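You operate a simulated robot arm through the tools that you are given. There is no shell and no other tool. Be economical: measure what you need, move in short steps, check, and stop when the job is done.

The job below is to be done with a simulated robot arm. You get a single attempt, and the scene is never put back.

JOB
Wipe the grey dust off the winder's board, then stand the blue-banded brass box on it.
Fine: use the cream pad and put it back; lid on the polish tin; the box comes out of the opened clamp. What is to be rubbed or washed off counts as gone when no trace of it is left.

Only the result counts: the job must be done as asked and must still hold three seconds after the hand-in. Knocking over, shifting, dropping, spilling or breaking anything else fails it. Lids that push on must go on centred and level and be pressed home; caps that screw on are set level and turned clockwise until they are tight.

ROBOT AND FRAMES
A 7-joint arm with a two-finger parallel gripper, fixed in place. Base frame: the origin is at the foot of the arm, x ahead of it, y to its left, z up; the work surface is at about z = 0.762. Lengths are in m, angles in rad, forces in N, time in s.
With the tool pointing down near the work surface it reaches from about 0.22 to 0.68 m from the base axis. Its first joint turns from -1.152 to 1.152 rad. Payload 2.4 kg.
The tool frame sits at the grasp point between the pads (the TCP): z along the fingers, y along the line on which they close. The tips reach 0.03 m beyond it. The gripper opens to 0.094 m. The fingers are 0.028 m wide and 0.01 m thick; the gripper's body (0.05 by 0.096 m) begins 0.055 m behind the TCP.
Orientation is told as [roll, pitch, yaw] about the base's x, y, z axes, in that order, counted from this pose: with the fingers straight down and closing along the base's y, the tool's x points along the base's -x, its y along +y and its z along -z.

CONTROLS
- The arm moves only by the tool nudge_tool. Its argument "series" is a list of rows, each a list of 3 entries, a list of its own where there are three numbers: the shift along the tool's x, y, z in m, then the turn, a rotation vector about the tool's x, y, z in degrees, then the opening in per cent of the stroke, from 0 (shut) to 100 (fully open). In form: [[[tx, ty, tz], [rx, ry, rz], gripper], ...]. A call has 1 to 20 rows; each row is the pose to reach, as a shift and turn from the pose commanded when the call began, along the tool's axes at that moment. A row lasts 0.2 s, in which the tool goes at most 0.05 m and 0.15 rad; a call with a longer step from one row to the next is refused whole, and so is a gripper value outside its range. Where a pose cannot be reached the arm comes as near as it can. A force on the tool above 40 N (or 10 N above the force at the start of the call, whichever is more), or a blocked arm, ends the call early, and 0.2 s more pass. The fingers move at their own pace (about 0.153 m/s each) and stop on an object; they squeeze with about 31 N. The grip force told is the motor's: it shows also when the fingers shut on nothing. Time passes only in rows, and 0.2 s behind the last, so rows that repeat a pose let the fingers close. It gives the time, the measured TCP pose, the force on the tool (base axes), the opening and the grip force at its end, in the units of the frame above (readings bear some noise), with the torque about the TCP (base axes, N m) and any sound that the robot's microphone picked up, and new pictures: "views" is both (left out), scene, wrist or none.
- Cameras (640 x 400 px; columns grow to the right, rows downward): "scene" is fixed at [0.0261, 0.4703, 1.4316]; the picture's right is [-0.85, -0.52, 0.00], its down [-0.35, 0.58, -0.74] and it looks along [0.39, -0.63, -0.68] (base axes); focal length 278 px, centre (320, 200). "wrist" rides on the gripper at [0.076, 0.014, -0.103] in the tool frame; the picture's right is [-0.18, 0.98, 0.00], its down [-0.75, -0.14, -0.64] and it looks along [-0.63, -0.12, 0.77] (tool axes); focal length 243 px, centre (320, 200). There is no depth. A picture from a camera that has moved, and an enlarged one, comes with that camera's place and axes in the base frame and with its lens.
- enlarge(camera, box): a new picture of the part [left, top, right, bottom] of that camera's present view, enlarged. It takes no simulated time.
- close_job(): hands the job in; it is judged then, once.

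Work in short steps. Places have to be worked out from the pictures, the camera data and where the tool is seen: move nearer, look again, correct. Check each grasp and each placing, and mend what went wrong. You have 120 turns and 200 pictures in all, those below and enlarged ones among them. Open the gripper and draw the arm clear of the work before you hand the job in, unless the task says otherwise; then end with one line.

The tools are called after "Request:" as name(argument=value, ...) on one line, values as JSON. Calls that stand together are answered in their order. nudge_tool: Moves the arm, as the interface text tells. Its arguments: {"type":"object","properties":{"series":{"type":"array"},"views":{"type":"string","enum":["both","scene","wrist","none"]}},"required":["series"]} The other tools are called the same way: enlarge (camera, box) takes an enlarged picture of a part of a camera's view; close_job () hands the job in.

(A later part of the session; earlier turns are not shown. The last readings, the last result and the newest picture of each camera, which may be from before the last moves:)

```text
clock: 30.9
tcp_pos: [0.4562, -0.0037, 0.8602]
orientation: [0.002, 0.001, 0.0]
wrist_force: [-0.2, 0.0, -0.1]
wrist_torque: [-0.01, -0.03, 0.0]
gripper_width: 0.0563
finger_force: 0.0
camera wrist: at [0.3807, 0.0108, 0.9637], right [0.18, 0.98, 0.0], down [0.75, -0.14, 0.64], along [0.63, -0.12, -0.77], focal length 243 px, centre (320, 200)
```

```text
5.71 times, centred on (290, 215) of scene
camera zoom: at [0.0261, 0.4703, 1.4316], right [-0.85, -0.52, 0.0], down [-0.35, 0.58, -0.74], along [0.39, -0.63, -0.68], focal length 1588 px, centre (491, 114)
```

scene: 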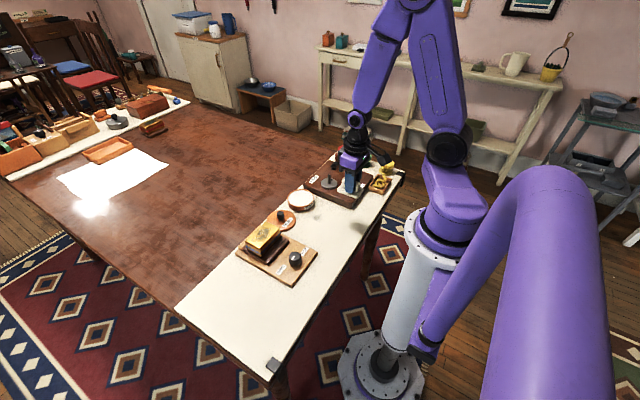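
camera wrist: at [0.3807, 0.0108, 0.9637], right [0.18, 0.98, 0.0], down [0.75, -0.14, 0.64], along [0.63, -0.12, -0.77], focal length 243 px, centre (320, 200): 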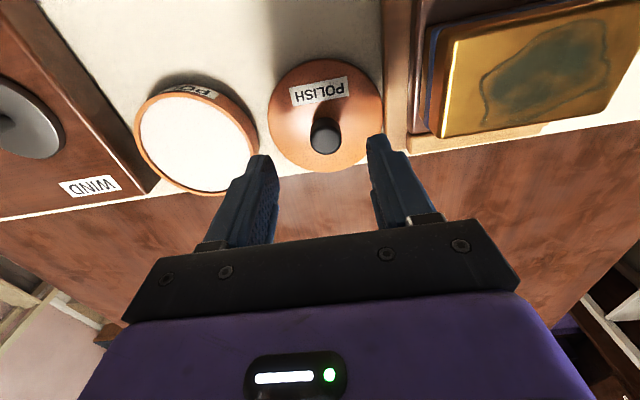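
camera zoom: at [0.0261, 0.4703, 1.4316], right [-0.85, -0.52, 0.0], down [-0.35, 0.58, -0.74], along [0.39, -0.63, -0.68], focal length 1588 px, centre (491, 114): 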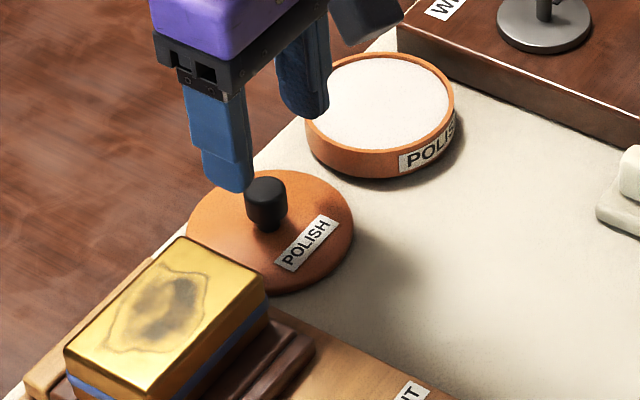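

The knob top is about 0.035 above the disc and 4–5 mm to +y of my axis. I'll shift, narrow the opening, descend to TCP 0.808 and close.

Request:
nudge_tool(series=[[[0, 0.0045, 0.0], [0, 0, 0], 48], [[0, 0.0045, 0.02], [0, 0, 0], 48], [[0, 0.0045, 0.04], [0, 0, 0], 48], [[0, 0.0045, 0.048], [0, 0, 0], 48], [[0, 0.0045, 0.052], [0, 0, 0], 48]], views="wrist")

Request:
enlarge(camera="wrist", box=[220, 40, 420, 220])

Request:
enlarge(camera="scene", box=[240, 180, 340, 250])

```text
clock: 32.1
tcp_pos: [0.4561, 0.0022, 0.8083]
orientation: [0.003, -0.002, -0.001]
wrist_force: [-0.3, 0.2, 0.4]
wrist_torque: [-0.02, 0.01, 0.03]
gripper_width: 0.045
finger_force: 0.0
camera wrist: at [0.3807, 0.0164, 0.9111], right [0.18, 0.98, 0.0], down [0.75, -0.14, 0.64], along [0.63, -0.12, -0.77], focal length 243 px, centre (320, 200)
```

wrist: 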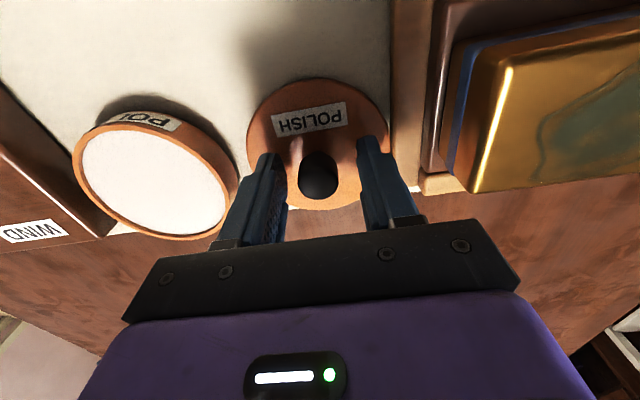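

```text
2.22 times, centred on (320, 130) of wrist
camera zoom: at [0.3807, 0.0164, 0.9111], right [0.18, 0.98, 0.0], down [0.75, -0.14, 0.64], along [0.63, -0.12, -0.77], focal length 539 px, centre (320, 356)
```

zoom: 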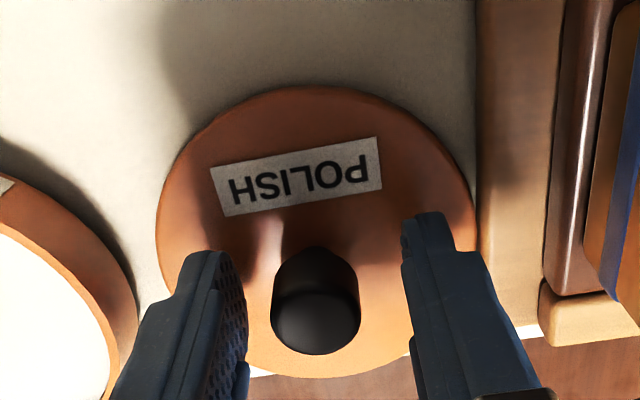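

```text
5.71 times, centred on (290, 215) of scene
camera zoom: at [0.0261, 0.4703, 1.4316], right [-0.85, -0.52, 0.0], down [-0.35, 0.58, -0.74], along [0.39, -0.63, -0.68], focal length 1588 px, centre (491, 114)
```

zoom: 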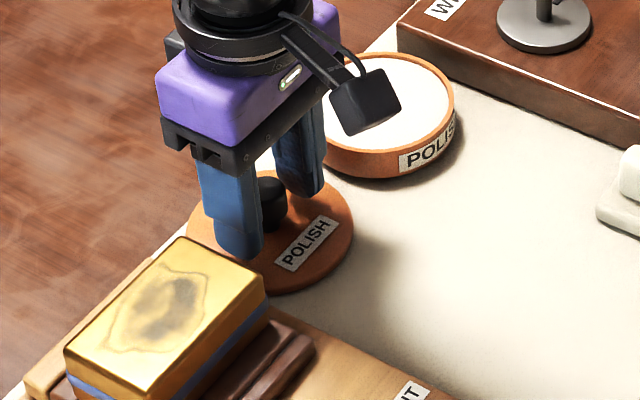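

The knob is centred between the fingers. I'll close and lift 5 cm.

Request:
nudge_tool(series=[[[0, 0, 0], [0, 0, 0], 20], [[0, 0, 0], [0, 0, 0], 0], [[0, 0, 0], [0, 0, 0], 0], [[0, 0, -0.01], [0, 0, 0], 0], [[0, 0, -0.03], [0, 0, 0], 0], [[0, 0, -0.05], [0, 0, 0], 0], [[0, 0, -0.05], [0, 0, 0], 0]], views="wrist")

Request:
enlarge(camera="scene", box=[240, 160, 340, 230])

```text
clock: 33.7
tcp_pos: [0.4564, 0.0028, 0.86]
orientation: [0.0, 0.002, 0.001]
wrist_force: [0.2, -0.9, 0.0]
wrist_torque: [-0.02, -0.01, -0.01]
gripper_width: 0.0227
finger_force: 30.6
camera wrist: at [0.3802, 0.0167, 0.9623], right [0.18, 0.98, 0.0], down [0.75, -0.14, 0.64], along [0.63, -0.12, -0.77], focal length 243 px, centre (320, 200)
```

wrist: 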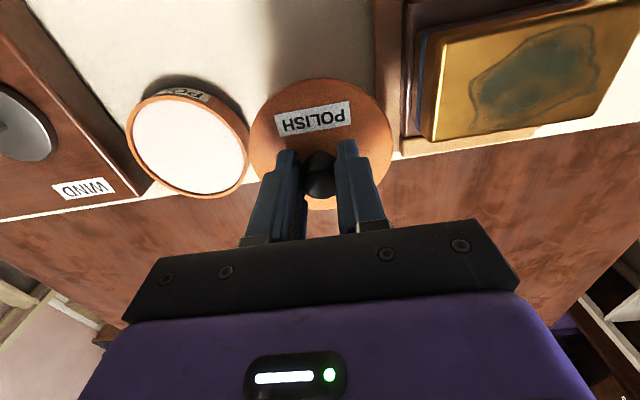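

```text
5.71 times, centred on (290, 195) of scene
camera zoom: at [0.0261, 0.4703, 1.4316], right [-0.85, -0.52, 0.0], down [-0.35, 0.58, -0.74], along [0.39, -0.63, -0.68], focal length 1588 px, centre (491, 229)
```

zoom: 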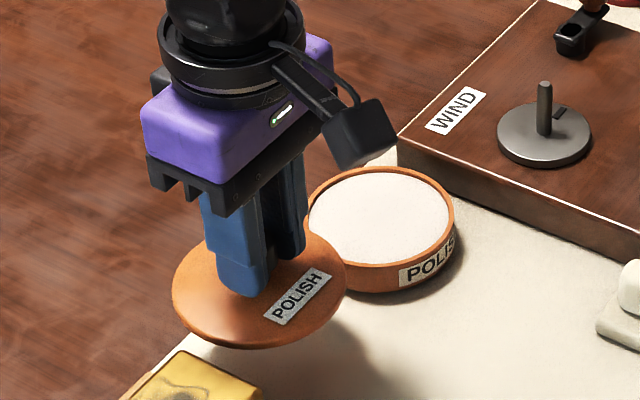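

The lid is held level. I'll carry it above the tin (about 0.450,-0.099) at the same height and check alignment.

Request:
nudge_tool(series=[[[0.001, -0.025, -0.005], [0, 0, 0], 0], [[0.003, -0.05, -0.005], [0, 0, 0], 0], [[0.005, -0.075, -0.005], [0, 0, 0], 0], [[0.006, -0.1, -0.005], [0, 0, 0], 0], [[0.006, -0.101, -0.005], [0, 0, 0], 0]], views="wrist")

Request:
enlarge(camera="scene", box=[250, 160, 350, 230])

Request:
enlarge(camera="wrist", box=[220, 40, 420, 220])

```text
clock: 34.9
tcp_pos: [0.4493, -0.0977, 0.8629]
orientation: [0.003, 0.0, -0.001]
wrist_force: [0.0, -0.1, -0.1]
wrist_torque: [-0.03, 0.01, 0.0]
gripper_width: 0.0226
finger_force: 31.1
camera wrist: at [0.3736, -0.0846, 0.9663], right [0.18, 0.98, 0.0], down [0.75, -0.14, 0.64], along [0.63, -0.12, -0.77], focal length 243 px, centre (320, 200)
```

wrist: 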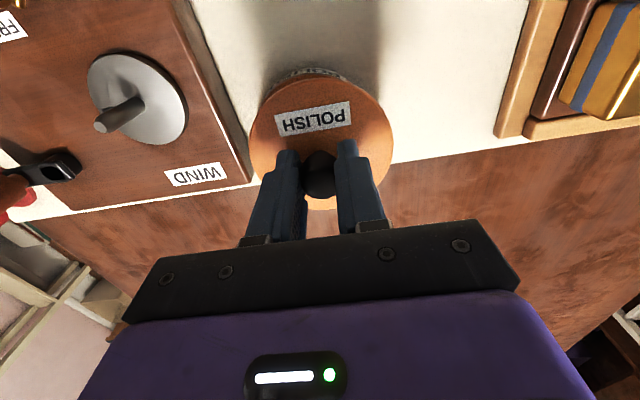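

```text
5.71 times, centred on (300, 195) of scene
camera zoom: at [0.0261, 0.4703, 1.4316], right [-0.85, -0.52, 0.0], down [-0.35, 0.58, -0.74], along [0.39, -0.63, -0.68], focal length 1588 px, centre (434, 229)
```

zoom: 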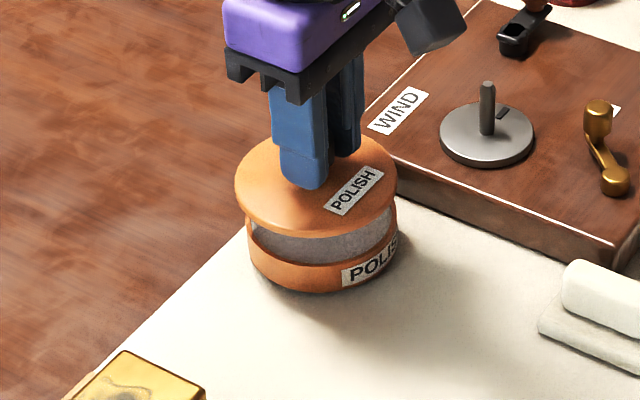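

```text
2.22 times, centred on (320, 130) of wrist
camera zoom: at [0.3736, -0.0846, 0.9663], right [0.18, 0.98, 0.0], down [0.75, -0.14, 0.64], along [0.63, -0.12, -0.77], focal length 539 px, centre (320, 356)
```

zoom: 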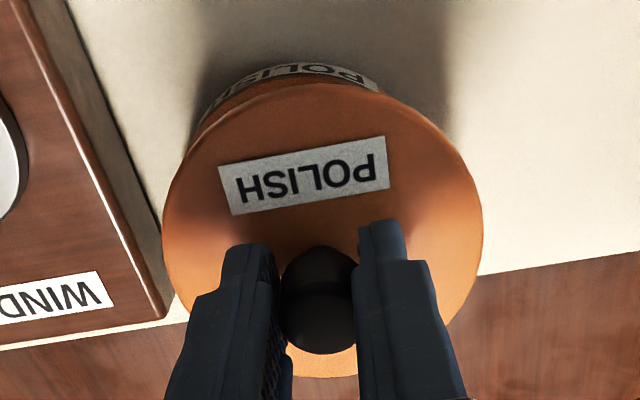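

Lid and tin nearly align, and the tin seems about 4–5 mm toward -y. I'll shift, lower a little and compare edges.

Request:
nudge_tool(series=[[[0, -0.0045, 0.008], [0, 0, 0], 0], [[0, -0.0045, 0.012], [0, 0, 0], 0], [[0, -0.0045, 0.012], [0, 0, 0], 0]], views="none")

Request:
enlarge(camera="scene", box=[275, 170, 325, 215])

Request:
enlarge(camera="wrist", box=[240, 50, 400, 150])

```text
clock: 35.7
tcp_pos: [0.4489, -0.1024, 0.8521]
orientation: [0.001, 0.0, 0.001]
wrist_force: [-1.3, 0.5, -0.7]
wrist_torque: [0.02, -0.01, 0.03]
gripper_width: 0.0224
finger_force: 31.3
```

```text
8.89 times, centred on (300, 192) of scene
camera zoom: at [0.0261, 0.4703, 1.4316], right [-0.85, -0.52, 0.0], down [-0.35, 0.58, -0.74], along [0.39, -0.63, -0.68], focal length 2470 px, centre (498, 267)
```

zoom: 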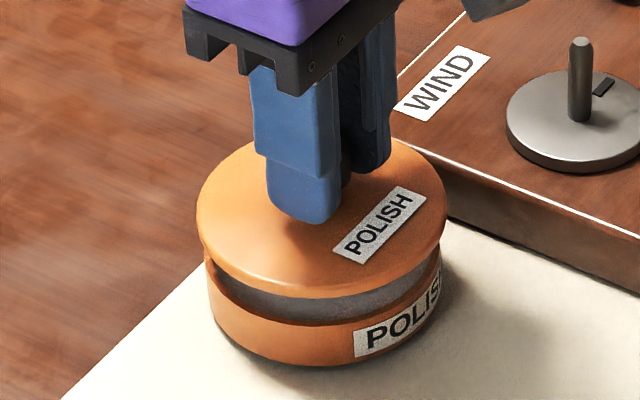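

```text
4.00 times, centred on (320, 100) of wrist
camera zoom: at [0.3736, -0.0888, 0.9544], right [0.18, 0.98, 0.0], down [0.75, -0.14, 0.64], along [0.63, -0.12, -0.77], focal length 970 px, centre (320, 600)
```

zoom: 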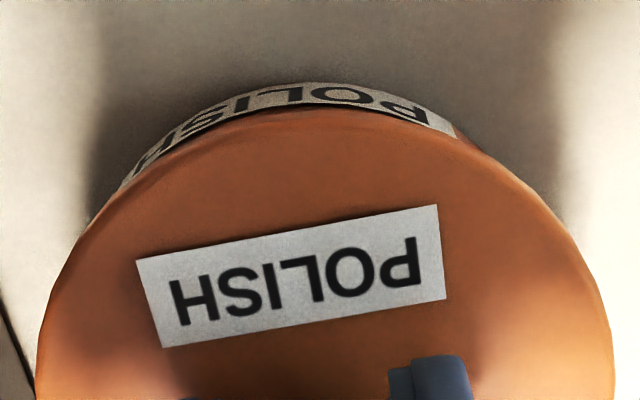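

Alignment looks good within 1–2 mm. I'll lower another 8 mm and compare the edges at high zoom.

Request:
nudge_tool(series=[[[0, 0, 0.004], [0, 0, 0], 0], [[0, 0, 0.008], [0, 0, 0], 0], [[0, 0, 0.008], [0, 0, 0], 0]], views="none")

Request:
enlarge(camera="scene", box=[280, 188, 320, 213])

Request:
enlarge(camera="wrist", box=[240, 50, 400, 150])

```text
clock: 36.5
tcp_pos: [0.4483, -0.1026, 0.8448]
orientation: [-0.001, 0.001, 0.0]
wrist_force: [-0.6, 1.1, -1.5]
wrist_torque: [0.0, -0.02, 0.0]
gripper_width: 0.0224
finger_force: 31.0
```

```text
16.00 times, centred on (300, 200) of scene
camera zoom: at [0.0261, 0.4703, 1.4316], right [-0.85, -0.52, 0.0], down [-0.35, 0.58, -0.74], along [0.39, -0.63, -0.68], focal length 4446 px, centre (640, 192)
```

zoom: 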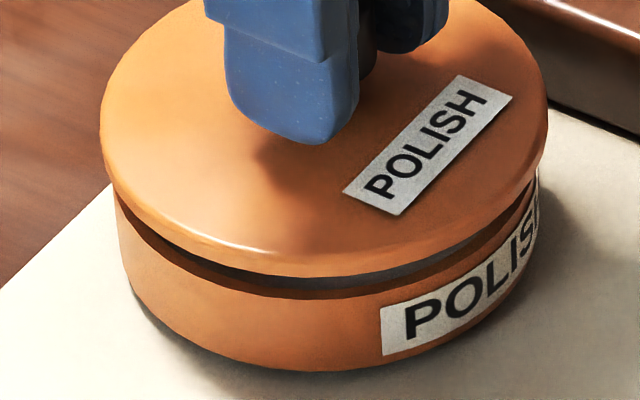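

```text
4.00 times, centred on (320, 100) of wrist
camera zoom: at [0.3738, -0.0888, 0.9462], right [0.18, 0.98, 0.0], down [0.75, -0.14, 0.64], along [0.63, -0.12, -0.77], focal length 970 px, centre (320, 600)
```

zoom: 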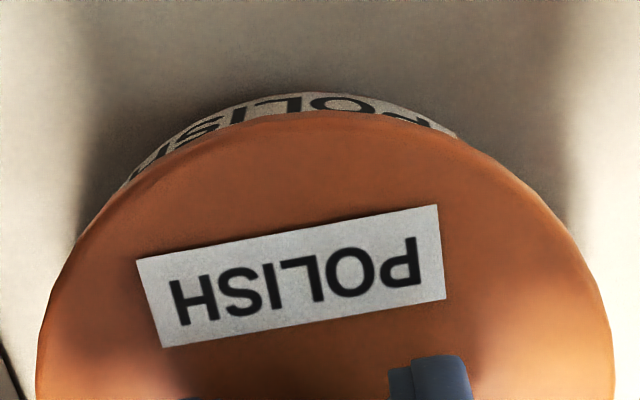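

Edges agree within about 1 mm. I'll lower slowly until contact.

Request:
nudge_tool(series=[[[0, 0.0005, 0.002], [0, 0, 0], 0], [[0, 0.0005, 0.004], [0, 0, 0], 0], [[0, 0.0005, 0.006], [0, 0, 0], 0], [[0, 0.0005, 0.007], [0, 0, 0], 0]], views="none")

Request:
enlarge(camera="scene", box=[280, 188, 320, 213])

```text
clock: 37.5
tcp_pos: [0.4507, -0.1013, 0.8376]
orientation: [0.0, 0.0, 0.0]
wrist_force: [-2.0, -0.2, 0.5]
wrist_torque: [0.0, 0.01, 0.01]
gripper_width: 0.0224
finger_force: 31.4
```

```text
16.00 times, centred on (300, 200) of scene
camera zoom: at [0.0261, 0.4703, 1.4316], right [-0.85, -0.52, 0.0], down [-0.35, 0.58, -0.74], along [0.39, -0.63, -0.68], focal length 4446 px, centre (640, 192)
```

zoom: 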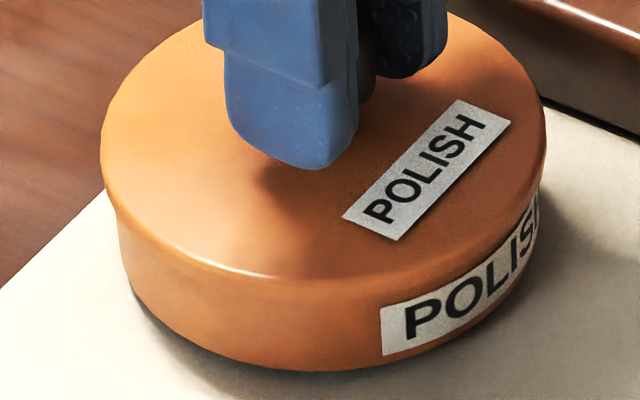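

The lid is nearly touching and a fraction left in the view. I'll correct by about 0.7 mm and lower until contact force shows.

Request:
nudge_tool(series=[[[0.0007, -0.0004, 0.0], [0, 0, 0], 0], [[0.0007, -0.0004, 0.002], [0, 0, 0], 0], [[0.0007, -0.0004, 0.003], [0, 0, 0], 0], [[0.0007, -0.0004, 0.004], [0, 0, 0], 0]], views="none")

Request:
enlarge(camera="scene", box=[280, 188, 320, 213])

```text
clock: 38.5
tcp_pos: [0.4485, -0.1037, 0.8332]
orientation: [0.0, 0.0, 0.001]
wrist_force: [0.1, 0.2, -0.2]
wrist_torque: [-0.03, -0.01, 0.01]
gripper_width: 0.0226
finger_force: 30.9
```

```text
16.00 times, centred on (300, 200) of scene
camera zoom: at [0.0261, 0.4703, 1.4316], right [-0.85, -0.52, 0.0], down [-0.35, 0.58, -0.74], along [0.39, -0.63, -0.68], focal length 4446 px, centre (640, 192)
```

zoom: 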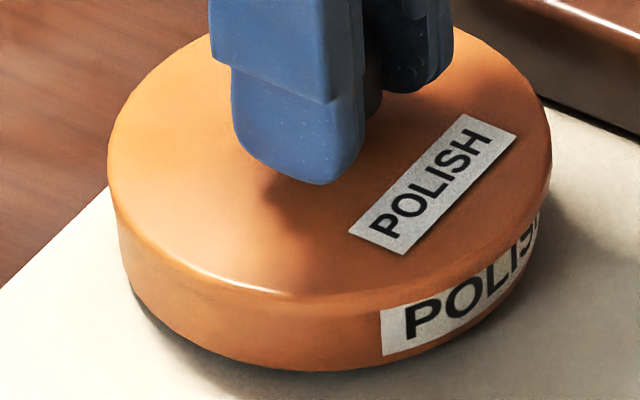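

Now centred (lid 329.5 vs tin 329). I'll continue down with a 1 mm step until contact.

Request:
nudge_tool(series=[[[0, 0, 0.001], [0, 0, 0], 0], [[0, 0, 0.002], [0, 0, 0], 0], [[0, 0, 0.003], [0, 0, 0], 0], [[0, 0, 0.003], [0, 0, 0], 0]], views="none")

Request:
enlarge(camera="scene", box=[280, 188, 320, 213])

```text
clock: 39.5
tcp_pos: [0.4494, -0.103, 0.8298]
orientation: [-0.001, -0.001, -0.001]
wrist_force: [-1.0, 0.4, 20.9]
wrist_torque: [0.03, -0.08, -0.02]
gripper_width: 0.0226
finger_force: 30.3
```

```text
16.00 times, centred on (300, 200) of scene
camera zoom: at [0.0258, 0.4704, 1.4316], right [-0.85, -0.52, 0.0], down [-0.35, 0.58, -0.74], along [0.39, -0.63, -0.68], focal length 4446 px, centre (640, 192)
```

zoom: 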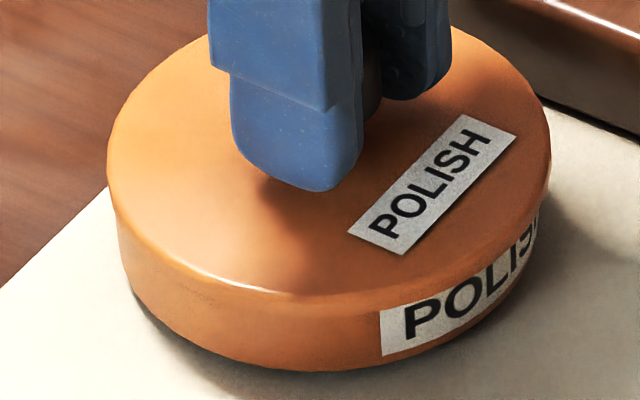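

Contact at 21 N. I'll press on gradually to seat the lid.

Request:
nudge_tool(series=[[[0, 0, 0.0007], [0, 0, 0], 0], [[0, 0, 0.0014], [0, 0, 0], 0], [[0, 0, 0.002], [0, 0, 0], 0], [[0, 0, 0.003], [0, 0, 0], 0]], views="none")

Request:
enlarge(camera="scene", box=[280, 188, 320, 213])

```text
clock: 40.4
tcp_pos: [0.4501, -0.1034, 0.8284]
orientation: [0.0, -0.002, -0.002]
wrist_force: [-1.7, 3.4, 10.4]
wrist_torque: [0.14, -0.03, 0.01]
gripper_width: 0.0221
finger_force: 31.2
stopped in row 4: the force on the tool passed its limit at 44 N (the readings are from after the stop); the commanded pose is now the measured one
```

```text
16.00 times, centred on (300, 200) of scene
camera zoom: at [0.0259, 0.4703, 1.4316], right [-0.85, -0.52, 0.0], down [-0.35, 0.58, -0.74], along [0.39, -0.63, -0.68], focal length 4446 px, centre (640, 192)
```

zoom: 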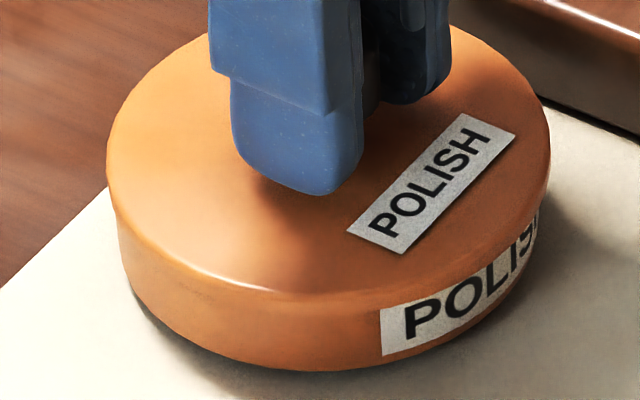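

I'll release, rise, close the fingers and press straight down on the knob for a firm seating.

Request:
nudge_tool(series=[[[0, 0, 0], [0, 0, 0], 25], [[0, 0, 0], [0, 0, 0], 50], [[0, 0, -0.02], [0, 0, 0], 50], [[0, 0, -0.045], [0, 0, 0], 50], [[0, 0, -0.045], [0, 0, 0], 0], [[0, 0, -0.045], [0, 0, 0], 0], [[0, 0, -0.045], [0, 0, 0], 0]], views="wrist")

Request:
enlarge(camera="scene", box=[280, 180, 320, 213])

Request:
enlarge(camera="wrist", box=[220, 40, 420, 220])

```text
clock: 42.0
tcp_pos: [0.4508, -0.104, 0.8735]
orientation: [0.0, -0.002, 0.0]
wrist_force: [-0.4, 0.1, 0.0]
wrist_torque: [0.0, -0.02, -0.01]
gripper_width: 0.0
finger_force: 31.0
camera wrist: at [0.375, -0.0901, 0.9766], right [0.18, 0.98, 0.0], down [0.75, -0.14, 0.64], along [0.63, -0.12, -0.77], focal length 243 px, centre (320, 200)
```

wrist: 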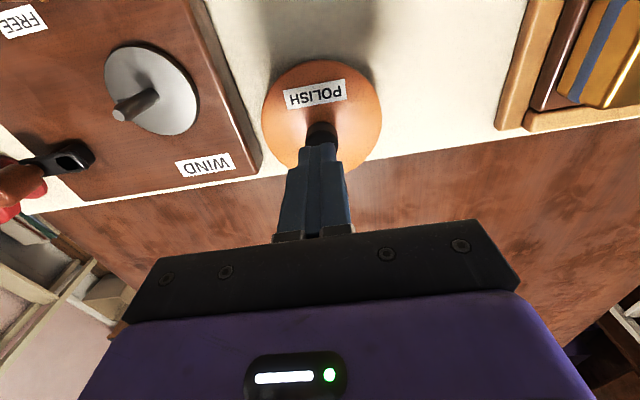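

```text
12.12 times, centred on (300, 196) of scene
camera zoom: at [0.0261, 0.4703, 1.4316], right [-0.85, -0.52, 0.0], down [-0.35, 0.58, -0.74], along [0.39, -0.63, -0.68], focal length 3368 px, centre (562, 242)
```

zoom: 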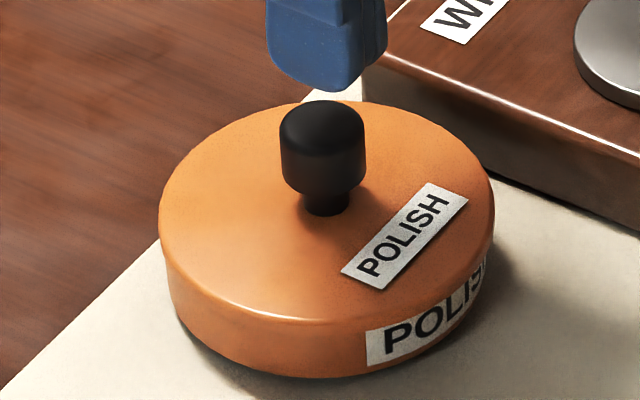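

```text
2.22 times, centred on (320, 130) of wrist
camera zoom: at [0.375, -0.0901, 0.9766], right [0.18, 0.98, 0.0], down [0.75, -0.14, 0.64], along [0.63, -0.12, -0.77], focal length 539 px, centre (320, 356)
```

zoom: 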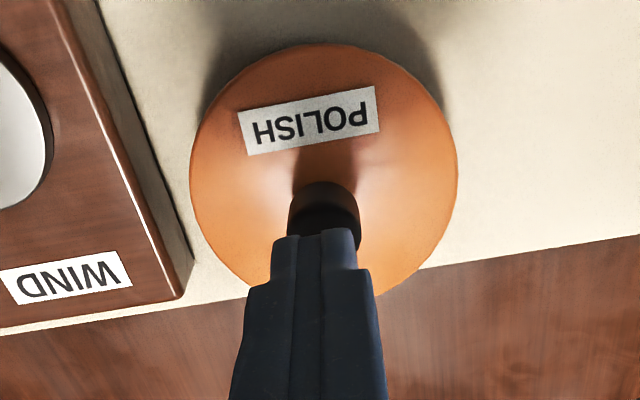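

The lid sits level and centred. I'll press on the knob top with the closed tips.

Request:
nudge_tool(series=[[[0, 0, 0.008], [0, 0, 0], 0], [[0, 0, 0.012], [0, 0, 0], 0], [[0, 0, 0.014], [0, 0, 0], 0], [[0, 0, 0.016], [0, 0, 0], 0], [[0, 0, 0.018], [0, 0, 0], 0], [[0, 0, 0.02], [0, 0, 0], 0], [[0, 0, 0.021], [0, 0, 0], 0], [[0, 0, 0.022], [0, 0, 0], 0], [[0, 0, 0.023], [0, 0, 0], 0], [[0, 0, 0.024], [0, 0, 0], 0], [[0, 0, 0.025], [0, 0, 0], 0], [[0, 0, 0.026], [0, 0, 0], 0]], views="none")

Request:
enlarge(camera="scene", box=[280, 180, 320, 213])

```text
clock: 43.7
tcp_pos: [0.4488, -0.1023, 0.8541]
orientation: [0.001, -0.001, 0.001]
wrist_force: [-4.8, 1.6, 13.2]
wrist_torque: [0.07, 0.08, -0.02]
gripper_width: 0.0
finger_force: 31.1
stopped in row 8: the force on the tool passed its limit at 44 N (the readings are from after the stop); the commanded pose is now the measured one
```

```text
12.12 times, centred on (300, 196) of scene
camera zoom: at [0.0258, 0.4704, 1.4316], right [-0.85, -0.52, 0.0], down [-0.35, 0.58, -0.74], along [0.39, -0.63, -0.68], focal length 3368 px, centre (562, 242)
```

zoom: 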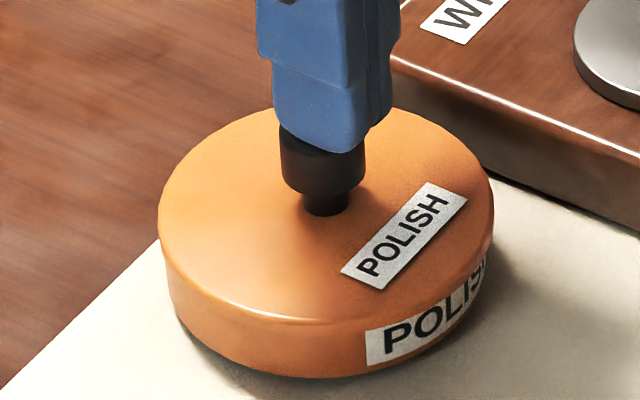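

The lid doesn't budge at 44 N and its skirt overlaps the tin fully, so it's home. Next I'll lift away and view the clamp.

Request:
nudge_tool(series=[[[0, 0, -0.03], [0, 0, 0], 0], [[0, 0, -0.07], [0, 0, 0], 0], [[0.02, 0.03, -0.1], [0, 0, 0], 50], [[0.04, 0.065, -0.116], [0, 0, 0], 100], [[0.06, 0.1, -0.116], [0, 0, 0], 100], [[0.08, 0.14, -0.116], [0, 0, 0], 100], [[0.1, 0.18, -0.116], [0, 0, 0], 100], [[0.109, 0.222, -0.116], [0, 0, 0], 100], [[0.109, 0.222, -0.116], [0, 0, 0], 100]], views="both")

Request:
enlarge(camera="wrist", box=[220, 20, 420, 220])

Request:
enlarge(camera="scene", box=[225, 190, 325, 290])

```text
clock: 45.7
tcp_pos: [0.3397, 0.1194, 0.9676]
orientation: [-0.002, -0.001, 0.002]
wrist_force: [-0.6, 0.7, 0.2]
wrist_torque: [0.03, 0.01, 0.01]
gripper_width: 0.094
finger_force: 0.1
camera wrist: at [0.2641, 0.1337, 1.0704], right [0.18, 0.98, 0.0], down [0.75, -0.14, 0.64], along [0.63, -0.12, -0.77], focal length 243 px, centre (320, 200)
```

scene: 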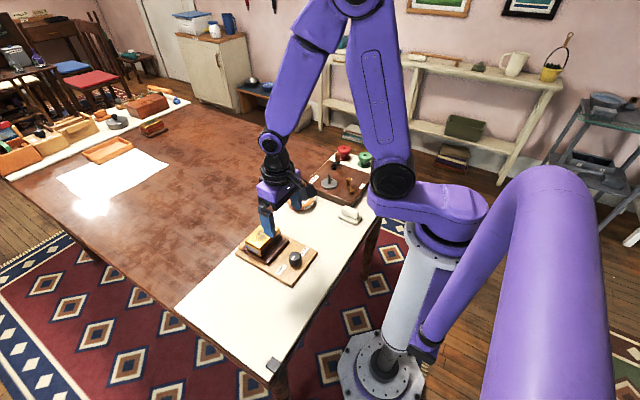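
wrist: 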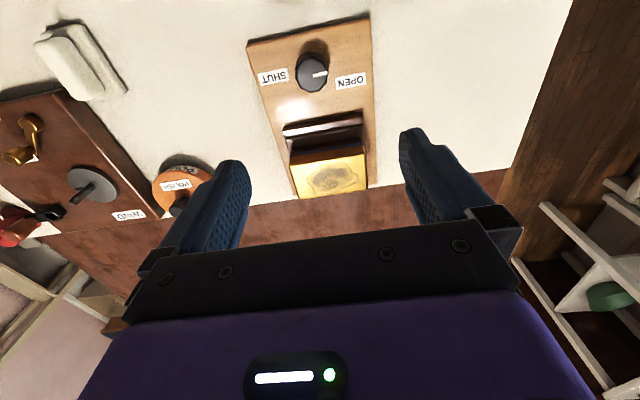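

```text
2.00 times, centred on (320, 120) of wrist
camera zoom: at [0.2641, 0.1337, 1.0704], right [0.18, 0.98, 0.0], down [0.75, -0.14, 0.64], along [0.63, -0.12, -0.77], focal length 485 px, centre (320, 360)
```

zoom: 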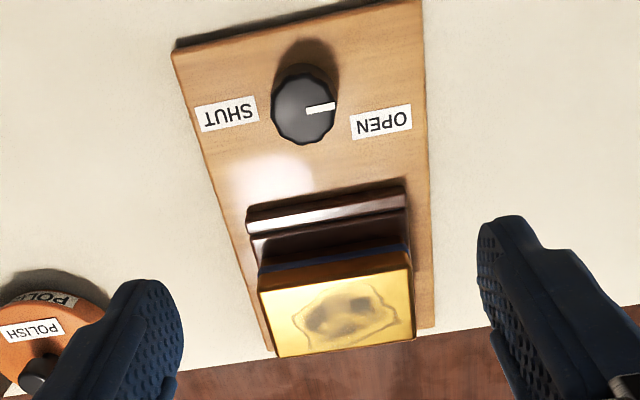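

```text
4.00 times, centred on (275, 240) of scene
camera zoom: at [0.0261, 0.4703, 1.4316], right [-0.85, -0.52, 0.0], down [-0.35, 0.58, -0.74], along [0.39, -0.63, -0.68], focal length 1111 px, centre (500, 40)
```

zoom: 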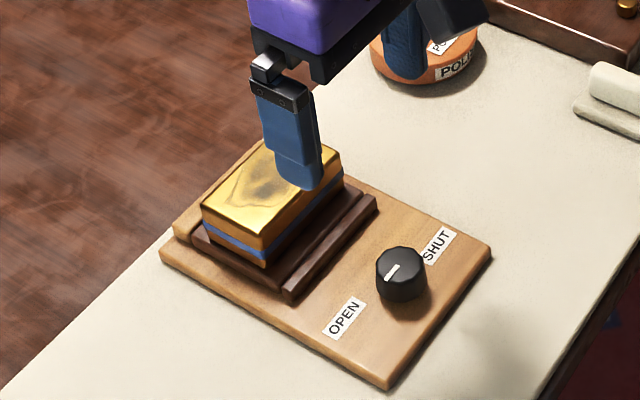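

The knob's pointer seems to point at OPEN already. I'll move closer to check the jaws and the box.

Request:
nudge_tool(series=[[[-0.01, 0, 0.03], [0, 0, 0], 100], [[-0.02, 0, 0.06], [0, 0, 0], 100], [[-0.02, 0, 0.065], [0, 0, 0], 100]], views="wrist")

Request:
enlarge(camera="wrist", box=[230, 40, 410, 160])

Request:
enlarge(camera="scene", box=[235, 215, 295, 270])

Request:
enlarge(camera="scene", box=[280, 235, 320, 285])

```text
clock: 46.5
tcp_pos: [0.3619, 0.1183, 0.9039]
orientation: [-0.001, -0.003, 0.0]
wrist_force: [0.2, -0.9, 0.8]
wrist_torque: [-0.02, 0.01, -0.01]
gripper_width: 0.0938
finger_force: 0.1
camera wrist: at [0.2859, 0.1318, 1.0072], right [0.18, 0.98, 0.0], down [0.75, -0.14, 0.64], along [0.63, -0.12, -0.77], focal length 243 px, centre (320, 200)
```

wrist: 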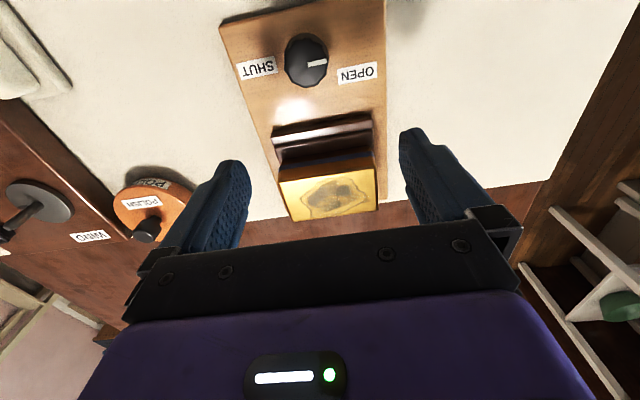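

```text
3.33 times, centred on (320, 100) of wrist
camera zoom: at [0.2859, 0.1318, 1.0072], right [0.18, 0.98, 0.0], down [0.75, -0.14, 0.64], along [0.63, -0.12, -0.77], focal length 809 px, centre (320, 533)
```

zoom: 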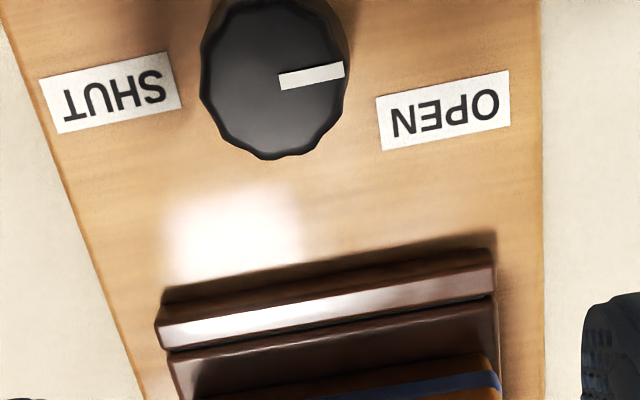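

```text
7.27 times, centred on (265, 242) of scene
camera zoom: at [0.0261, 0.4703, 1.4316], right [-0.85, -0.52, 0.0], down [-0.35, 0.58, -0.74], along [0.39, -0.63, -0.68], focal length 2021 px, centre (720, -109)
```

zoom: 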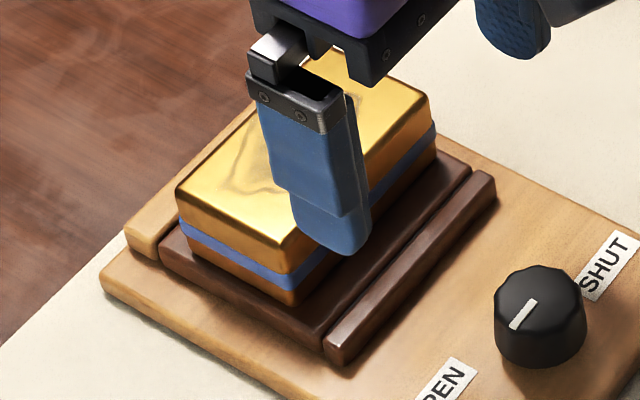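

```text
8.00 times, centred on (300, 260) of scene
camera zoom: at [0.0261, 0.4703, 1.4316], right [-0.85, -0.52, 0.0], down [-0.35, 0.58, -0.74], along [0.39, -0.63, -0.68], focal length 2223 px, centre (480, -280)
```

zoom: 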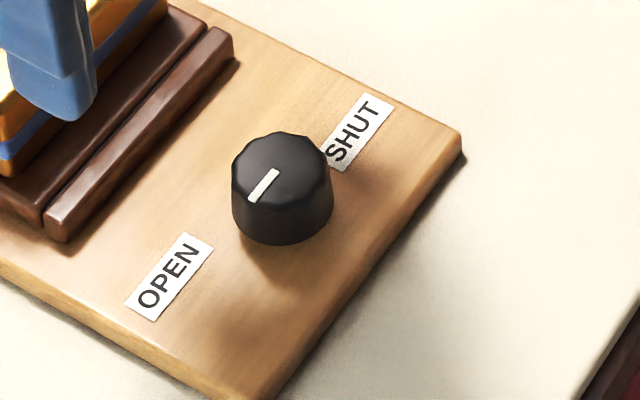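

The pointer is on OPEN and both jaws are retracted, so the clamp is already open. The box's top is about 0.052 (x) by 0.091 (y), centred near (0.436,0.1135), so I must grip across x. I'll move above it and yaw 90°.

Request:
nudge_tool(series=[[[-0.006, 0, -0.02], [0, 0, 8.2], 100], [[-0.014, -0.001, -0.02], [0, 0, 16.4], 100], [[-0.022, -0.002, -0.02], [0, 0, 24.6], 100], [[-0.03, -0.003, -0.02], [0, 0, 32.8], 100], [[-0.038, -0.004, -0.02], [0, 0, 41], 100], [[-0.046, -0.005, -0.02], [0, 0, 49.2], 100], [[-0.054, -0.005, -0.02], [0, 0, 57.4], 100], [[-0.062, -0.005, -0.02], [0, 0, 65.6], 100], [[-0.07, -0.005, -0.02], [0, 0, 73.8], 100], [[-0.074, -0.005, -0.02], [0, 0, 82], 100], [[-0.074, -0.005, -0.02], [0, 0, 90], 100], [[-0.074, -0.005, -0.02], [0, 0, 90], 100]], views="both")

Request:
enlarge(camera="wrist", box=[220, 40, 420, 220])

```text
clock: 49.1
tcp_pos: [0.4338, 0.1151, 0.9242]
orientation: [0.003, -0.001, -1.572]
wrist_force: [0.1, 0.2, -1.1]
wrist_torque: [-0.01, 0.0, 0.03]
gripper_width: 0.094
finger_force: 0.1
camera wrist: at [0.4487, 0.1899, 1.0264], right [0.98, -0.19, 0.0], down [-0.14, -0.75, 0.64], along [-0.12, -0.63, -0.77], focal length 243 px, centre (320, 200)
```

scene: 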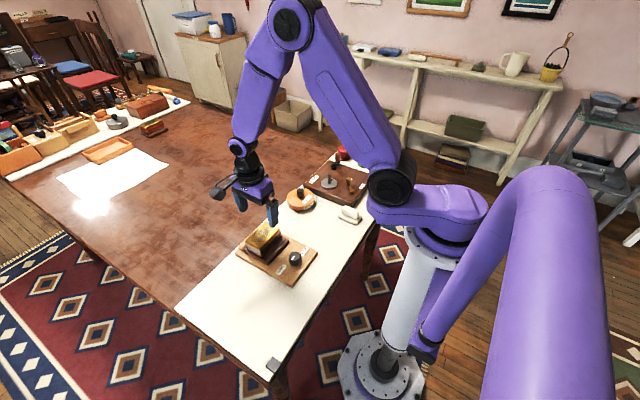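
wrist: 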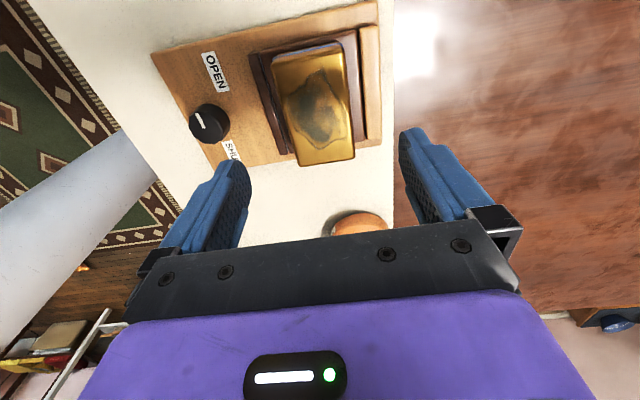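

```text
2.22 times, centred on (320, 130) of wrist
camera zoom: at [0.4487, 0.1899, 1.0264], right [0.98, -0.19, 0.0], down [-0.14, -0.75, 0.64], along [-0.12, -0.63, -0.77], focal length 539 px, centre (320, 356)
```

zoom: 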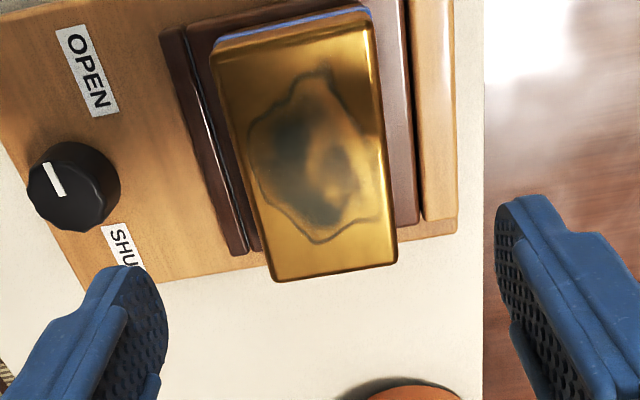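

The box is centred to within 2–3 mm and aligned. I'll correct, descend to TCP 0.84 and look.

Request:
nudge_tool(series=[[[-0.002, -0.0025, 0.02], [0, 0, 0], 85], [[-0.002, -0.0025, 0.05], [0, 0, 0], 85], [[-0.002, -0.0025, 0.072], [0, 0, 0], 85], [[-0.002, -0.0025, 0.084], [0, 0, 0], 85], [[-0.002, -0.0025, 0.084], [0, 0, 0], 85]], views="wrist")

Request:
enlarge(camera="scene", box=[235, 205, 305, 260])

Request:
enlarge(camera="wrist", box=[220, 40, 420, 220])

```text
clock: 50.3
tcp_pos: [0.4302, 0.1117, 0.8387]
orientation: [0.001, 0.001, -1.572]
wrist_force: [0.3, 0.1, 0.1]
wrist_torque: [0.01, -0.03, 0.01]
gripper_width: 0.0797
finger_force: 0.0
camera wrist: at [0.4461, 0.1869, 0.9419], right [0.98, -0.18, 0.0], down [-0.14, -0.75, 0.64], along [-0.12, -0.63, -0.77], focal length 243 px, centre (320, 200)
```

wrist: 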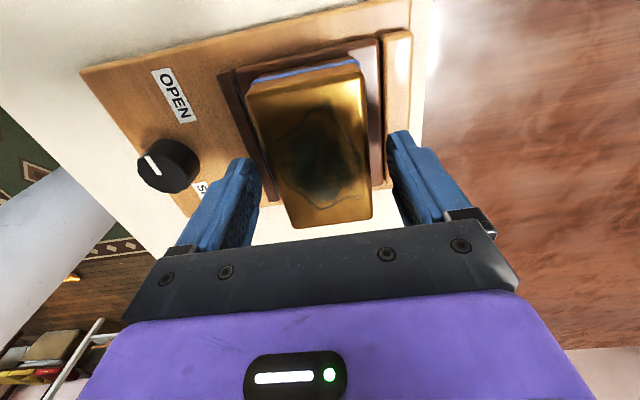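

```text
7.27 times, centred on (270, 232) of scene
camera zoom: at [0.0261, 0.4703, 1.4316], right [-0.85, -0.52, 0.0], down [-0.35, 0.58, -0.74], along [0.39, -0.63, -0.68], focal length 2021 px, centre (684, -36)
```

zoom: 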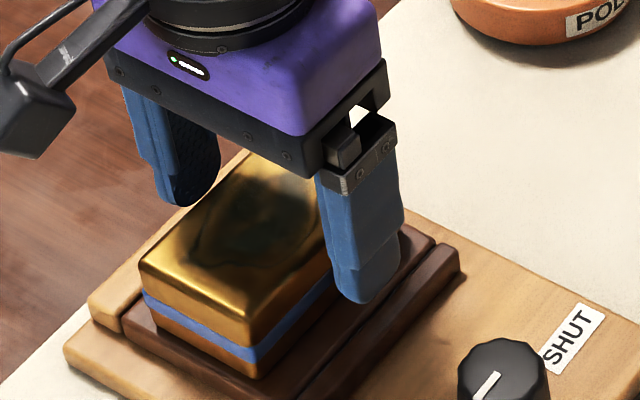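

```text
2.22 times, centred on (320, 130) of wrist
camera zoom: at [0.4461, 0.1869, 0.9419], right [0.98, -0.18, 0.0], down [-0.14, -0.75, 0.64], along [-0.12, -0.63, -0.77], focal length 539 px, centre (320, 356)
```

zoom: 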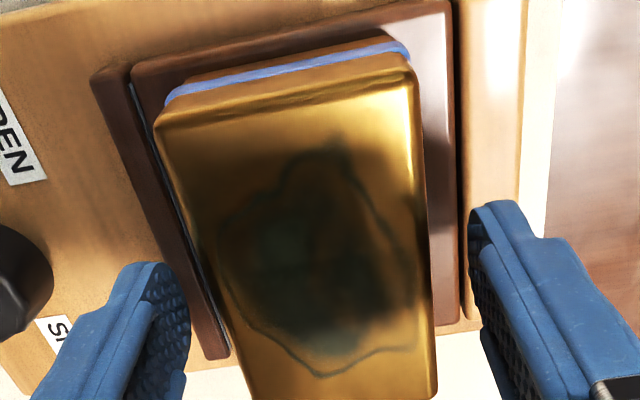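

The box is centred between the fingers. I'll lower 4 mm and close gently.

Request:
nudge_tool(series=[[[0, 0, 0.004], [0, 0, 0], 85], [[0, 0, 0.004], [0, 0, 0], 65], [[0, 0, 0.004], [0, 0, 0], 45], [[0, 0, 0.004], [0, 0, 0], 30], [[0, 0, 0.004], [0, 0, 0], 30], [[0, 0, 0.004], [0, 0, 0], 30]], views="wrist")

Request:
enlarge(camera="scene", box=[235, 205, 305, 260])

```text
clock: 51.7
tcp_pos: [0.432, 0.1117, 0.8356]
orientation: [0.004, -0.001, -1.57]
wrist_force: [5.2, -0.3, -1.3]
wrist_torque: [0.1, -0.14, -0.04]
gripper_width: 0.0558
finger_force: 31.3
camera wrist: at [0.4466, 0.1877, 0.9383], right [0.98, -0.18, 0.0], down [-0.14, -0.75, 0.64], along [-0.12, -0.63, -0.77], focal length 243 px, centre (320, 200)
```

wrist: 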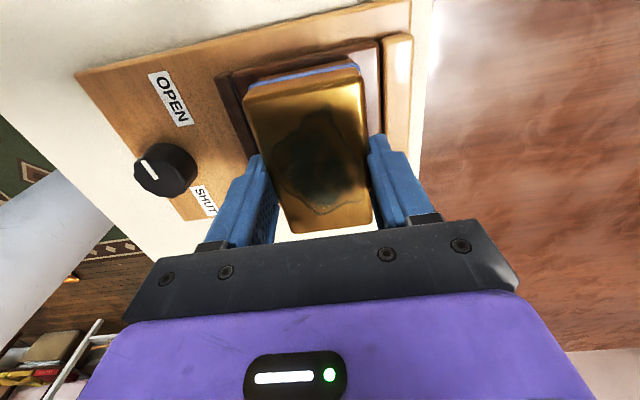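

```text
7.27 times, centred on (270, 232) of scene
camera zoom: at [0.0263, 0.4703, 1.4316], right [-0.85, -0.52, 0.0], down [-0.35, 0.58, -0.74], along [0.39, -0.63, -0.68], focal length 2021 px, centre (684, -36)
```

zoom: 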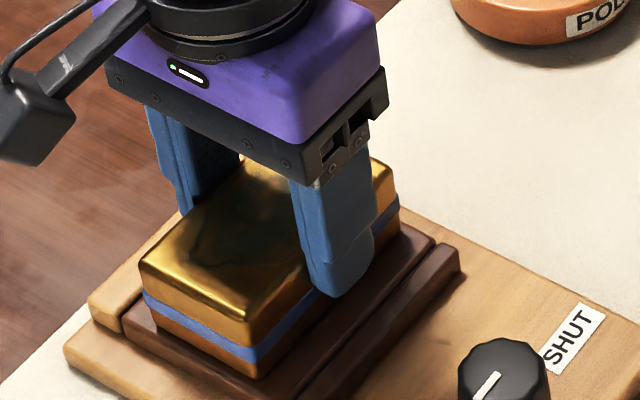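

Gripped at 0.0558 wide. I'll lift only 6 mm first to see whether the box comes free of the clamp.

Request:
nudge_tool(series=[[[0, 0, -0.002], [0, 0, 0], 30], [[0, 0, -0.004], [0, 0, 0], 30], [[0, 0, -0.006], [0, 0, 0], 30]], views="none")

Request:
enlarge(camera="scene", box=[235, 205, 305, 260])

```text
clock: 52.5
tcp_pos: [0.4321, 0.1127, 0.841]
orientation: [0.002, 0.002, -1.572]
wrist_force: [8.0, -0.5, -15.7]
wrist_torque: [-0.02, -0.06, 0.02]
gripper_width: 0.056
finger_force: 30.9
```

```text
7.27 times, centred on (270, 232) of scene
camera zoom: at [0.0266, 0.4704, 1.4315], right [-0.85, -0.52, 0.0], down [-0.35, 0.58, -0.74], along [0.39, -0.63, -0.68], focal length 2021 px, centre (684, -36)
```

zoom: 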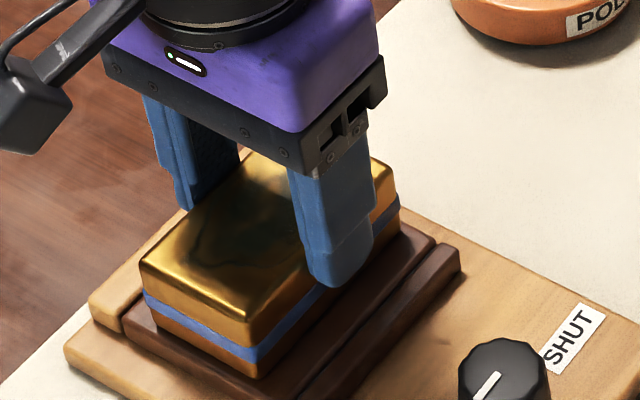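

The box did not rise: the fingers slid up with about 16 N of pull. I'll open, back up and inspect the jaws before trying again.

Request:
nudge_tool(series=[[[0, 0, 0], [0, 0, 0], 60], [[0, 0, 0], [0, 0, 0], 85], [[0, 0, -0.03], [0, 0, 0], 85], [[0.03, 0, -0.06], [0, 0, 0], 100], [[0.07, 0, -0.07], [0, 0, 0], 100], [[0.1, 0, -0.07], [0, 0, 0], 100]], views="wrist")

Request:
enlarge(camera="wrist", box=[240, 40, 420, 220])

Request:
enlarge(camera="scene", box=[235, 215, 295, 270])

```text
clock: 53.9
tcp_pos: [0.4311, 0.2134, 0.9131]
orientation: [0.002, 0.0, -1.57]
wrist_force: [0.4, -0.2, 0.6]
wrist_torque: [0.0, 0.01, -0.01]
gripper_width: 0.0942
finger_force: 0.0
camera wrist: at [0.4454, 0.2878, 1.0154], right [0.98, -0.18, 0.0], down [-0.14, -0.75, 0.64], along [-0.12, -0.63, -0.77], focal length 243 px, centre (320, 200)
```

wrist: 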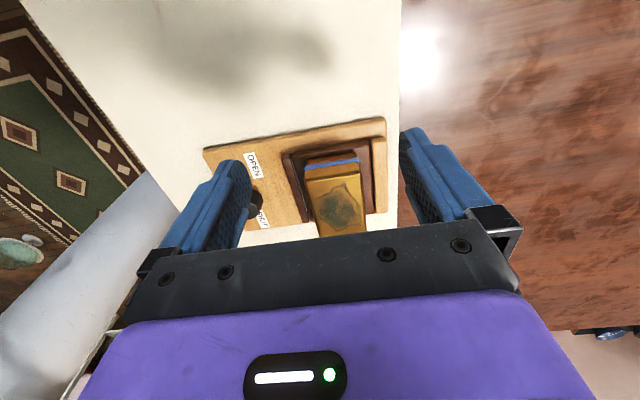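

```text
2.22 times, centred on (330, 130) of wrist
camera zoom: at [0.4454, 0.2878, 1.0154], right [0.98, -0.18, 0.0], down [-0.14, -0.75, 0.64], along [-0.12, -0.63, -0.77], focal length 539 px, centre (298, 356)
```

zoom: 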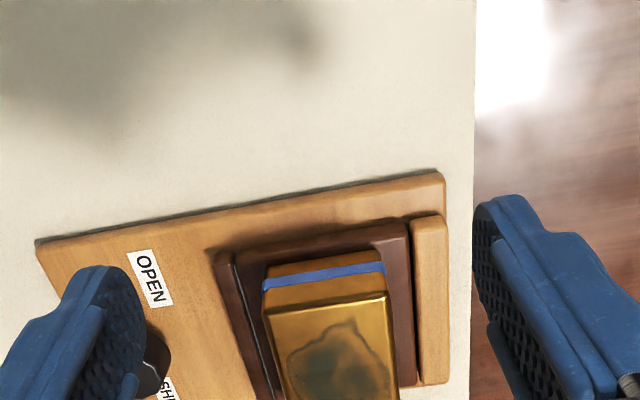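

```text
7.27 times, centred on (265, 242) of scene
camera zoom: at [0.0261, 0.4703, 1.4316], right [-0.85, -0.52, 0.0], down [-0.35, 0.58, -0.74], along [0.39, -0.63, -0.68], focal length 2021 px, centre (720, -109)
```

zoom: 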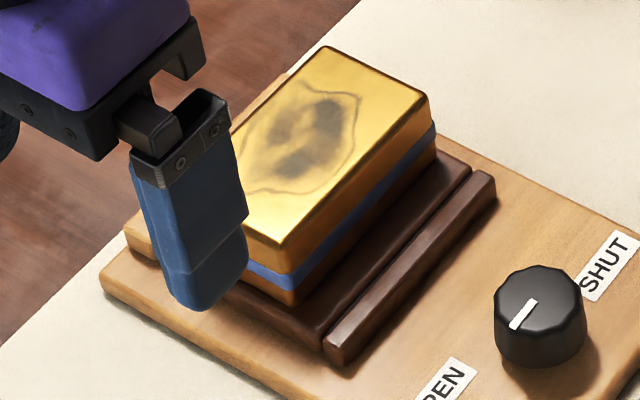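

I'll zoom hard on the plinth/jaw interface and the knob to tell whether it is clamped.

Request:
enlarge(camera="scene", box=[268, 235, 306, 265])

Request:
enlarge(camera="wrist", box=[270, 120, 400, 240])

```text
13.33 times, centred on (287, 250) of scene
camera zoom: at [0.0261, 0.4703, 1.4316], right [-0.85, -0.52, 0.0], down [-0.35, 0.58, -0.74], along [0.39, -0.63, -0.68], focal length 3705 px, centre (760, -467)
```

zoom: 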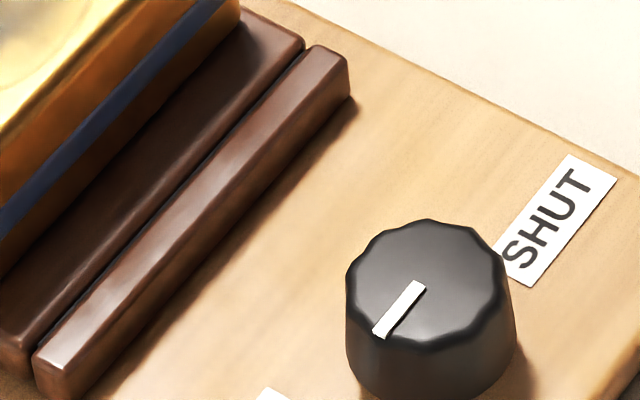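

```text
3.33 times, centred on (335, 180) of wrist
camera zoom: at [0.4454, 0.2878, 1.0154], right [0.98, -0.18, 0.0], down [-0.14, -0.75, 0.64], along [-0.12, -0.63, -0.77], focal length 809 px, centre (270, 267)
```

zoom: 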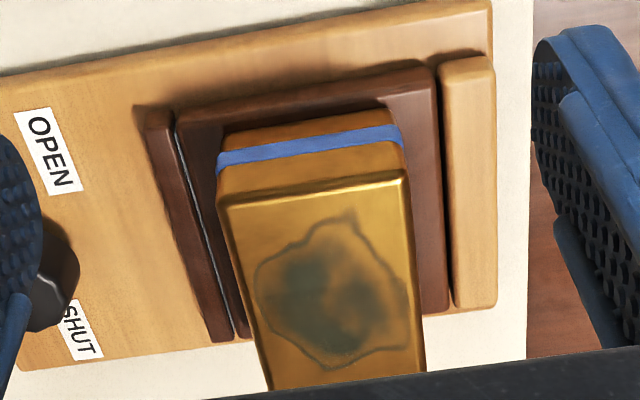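

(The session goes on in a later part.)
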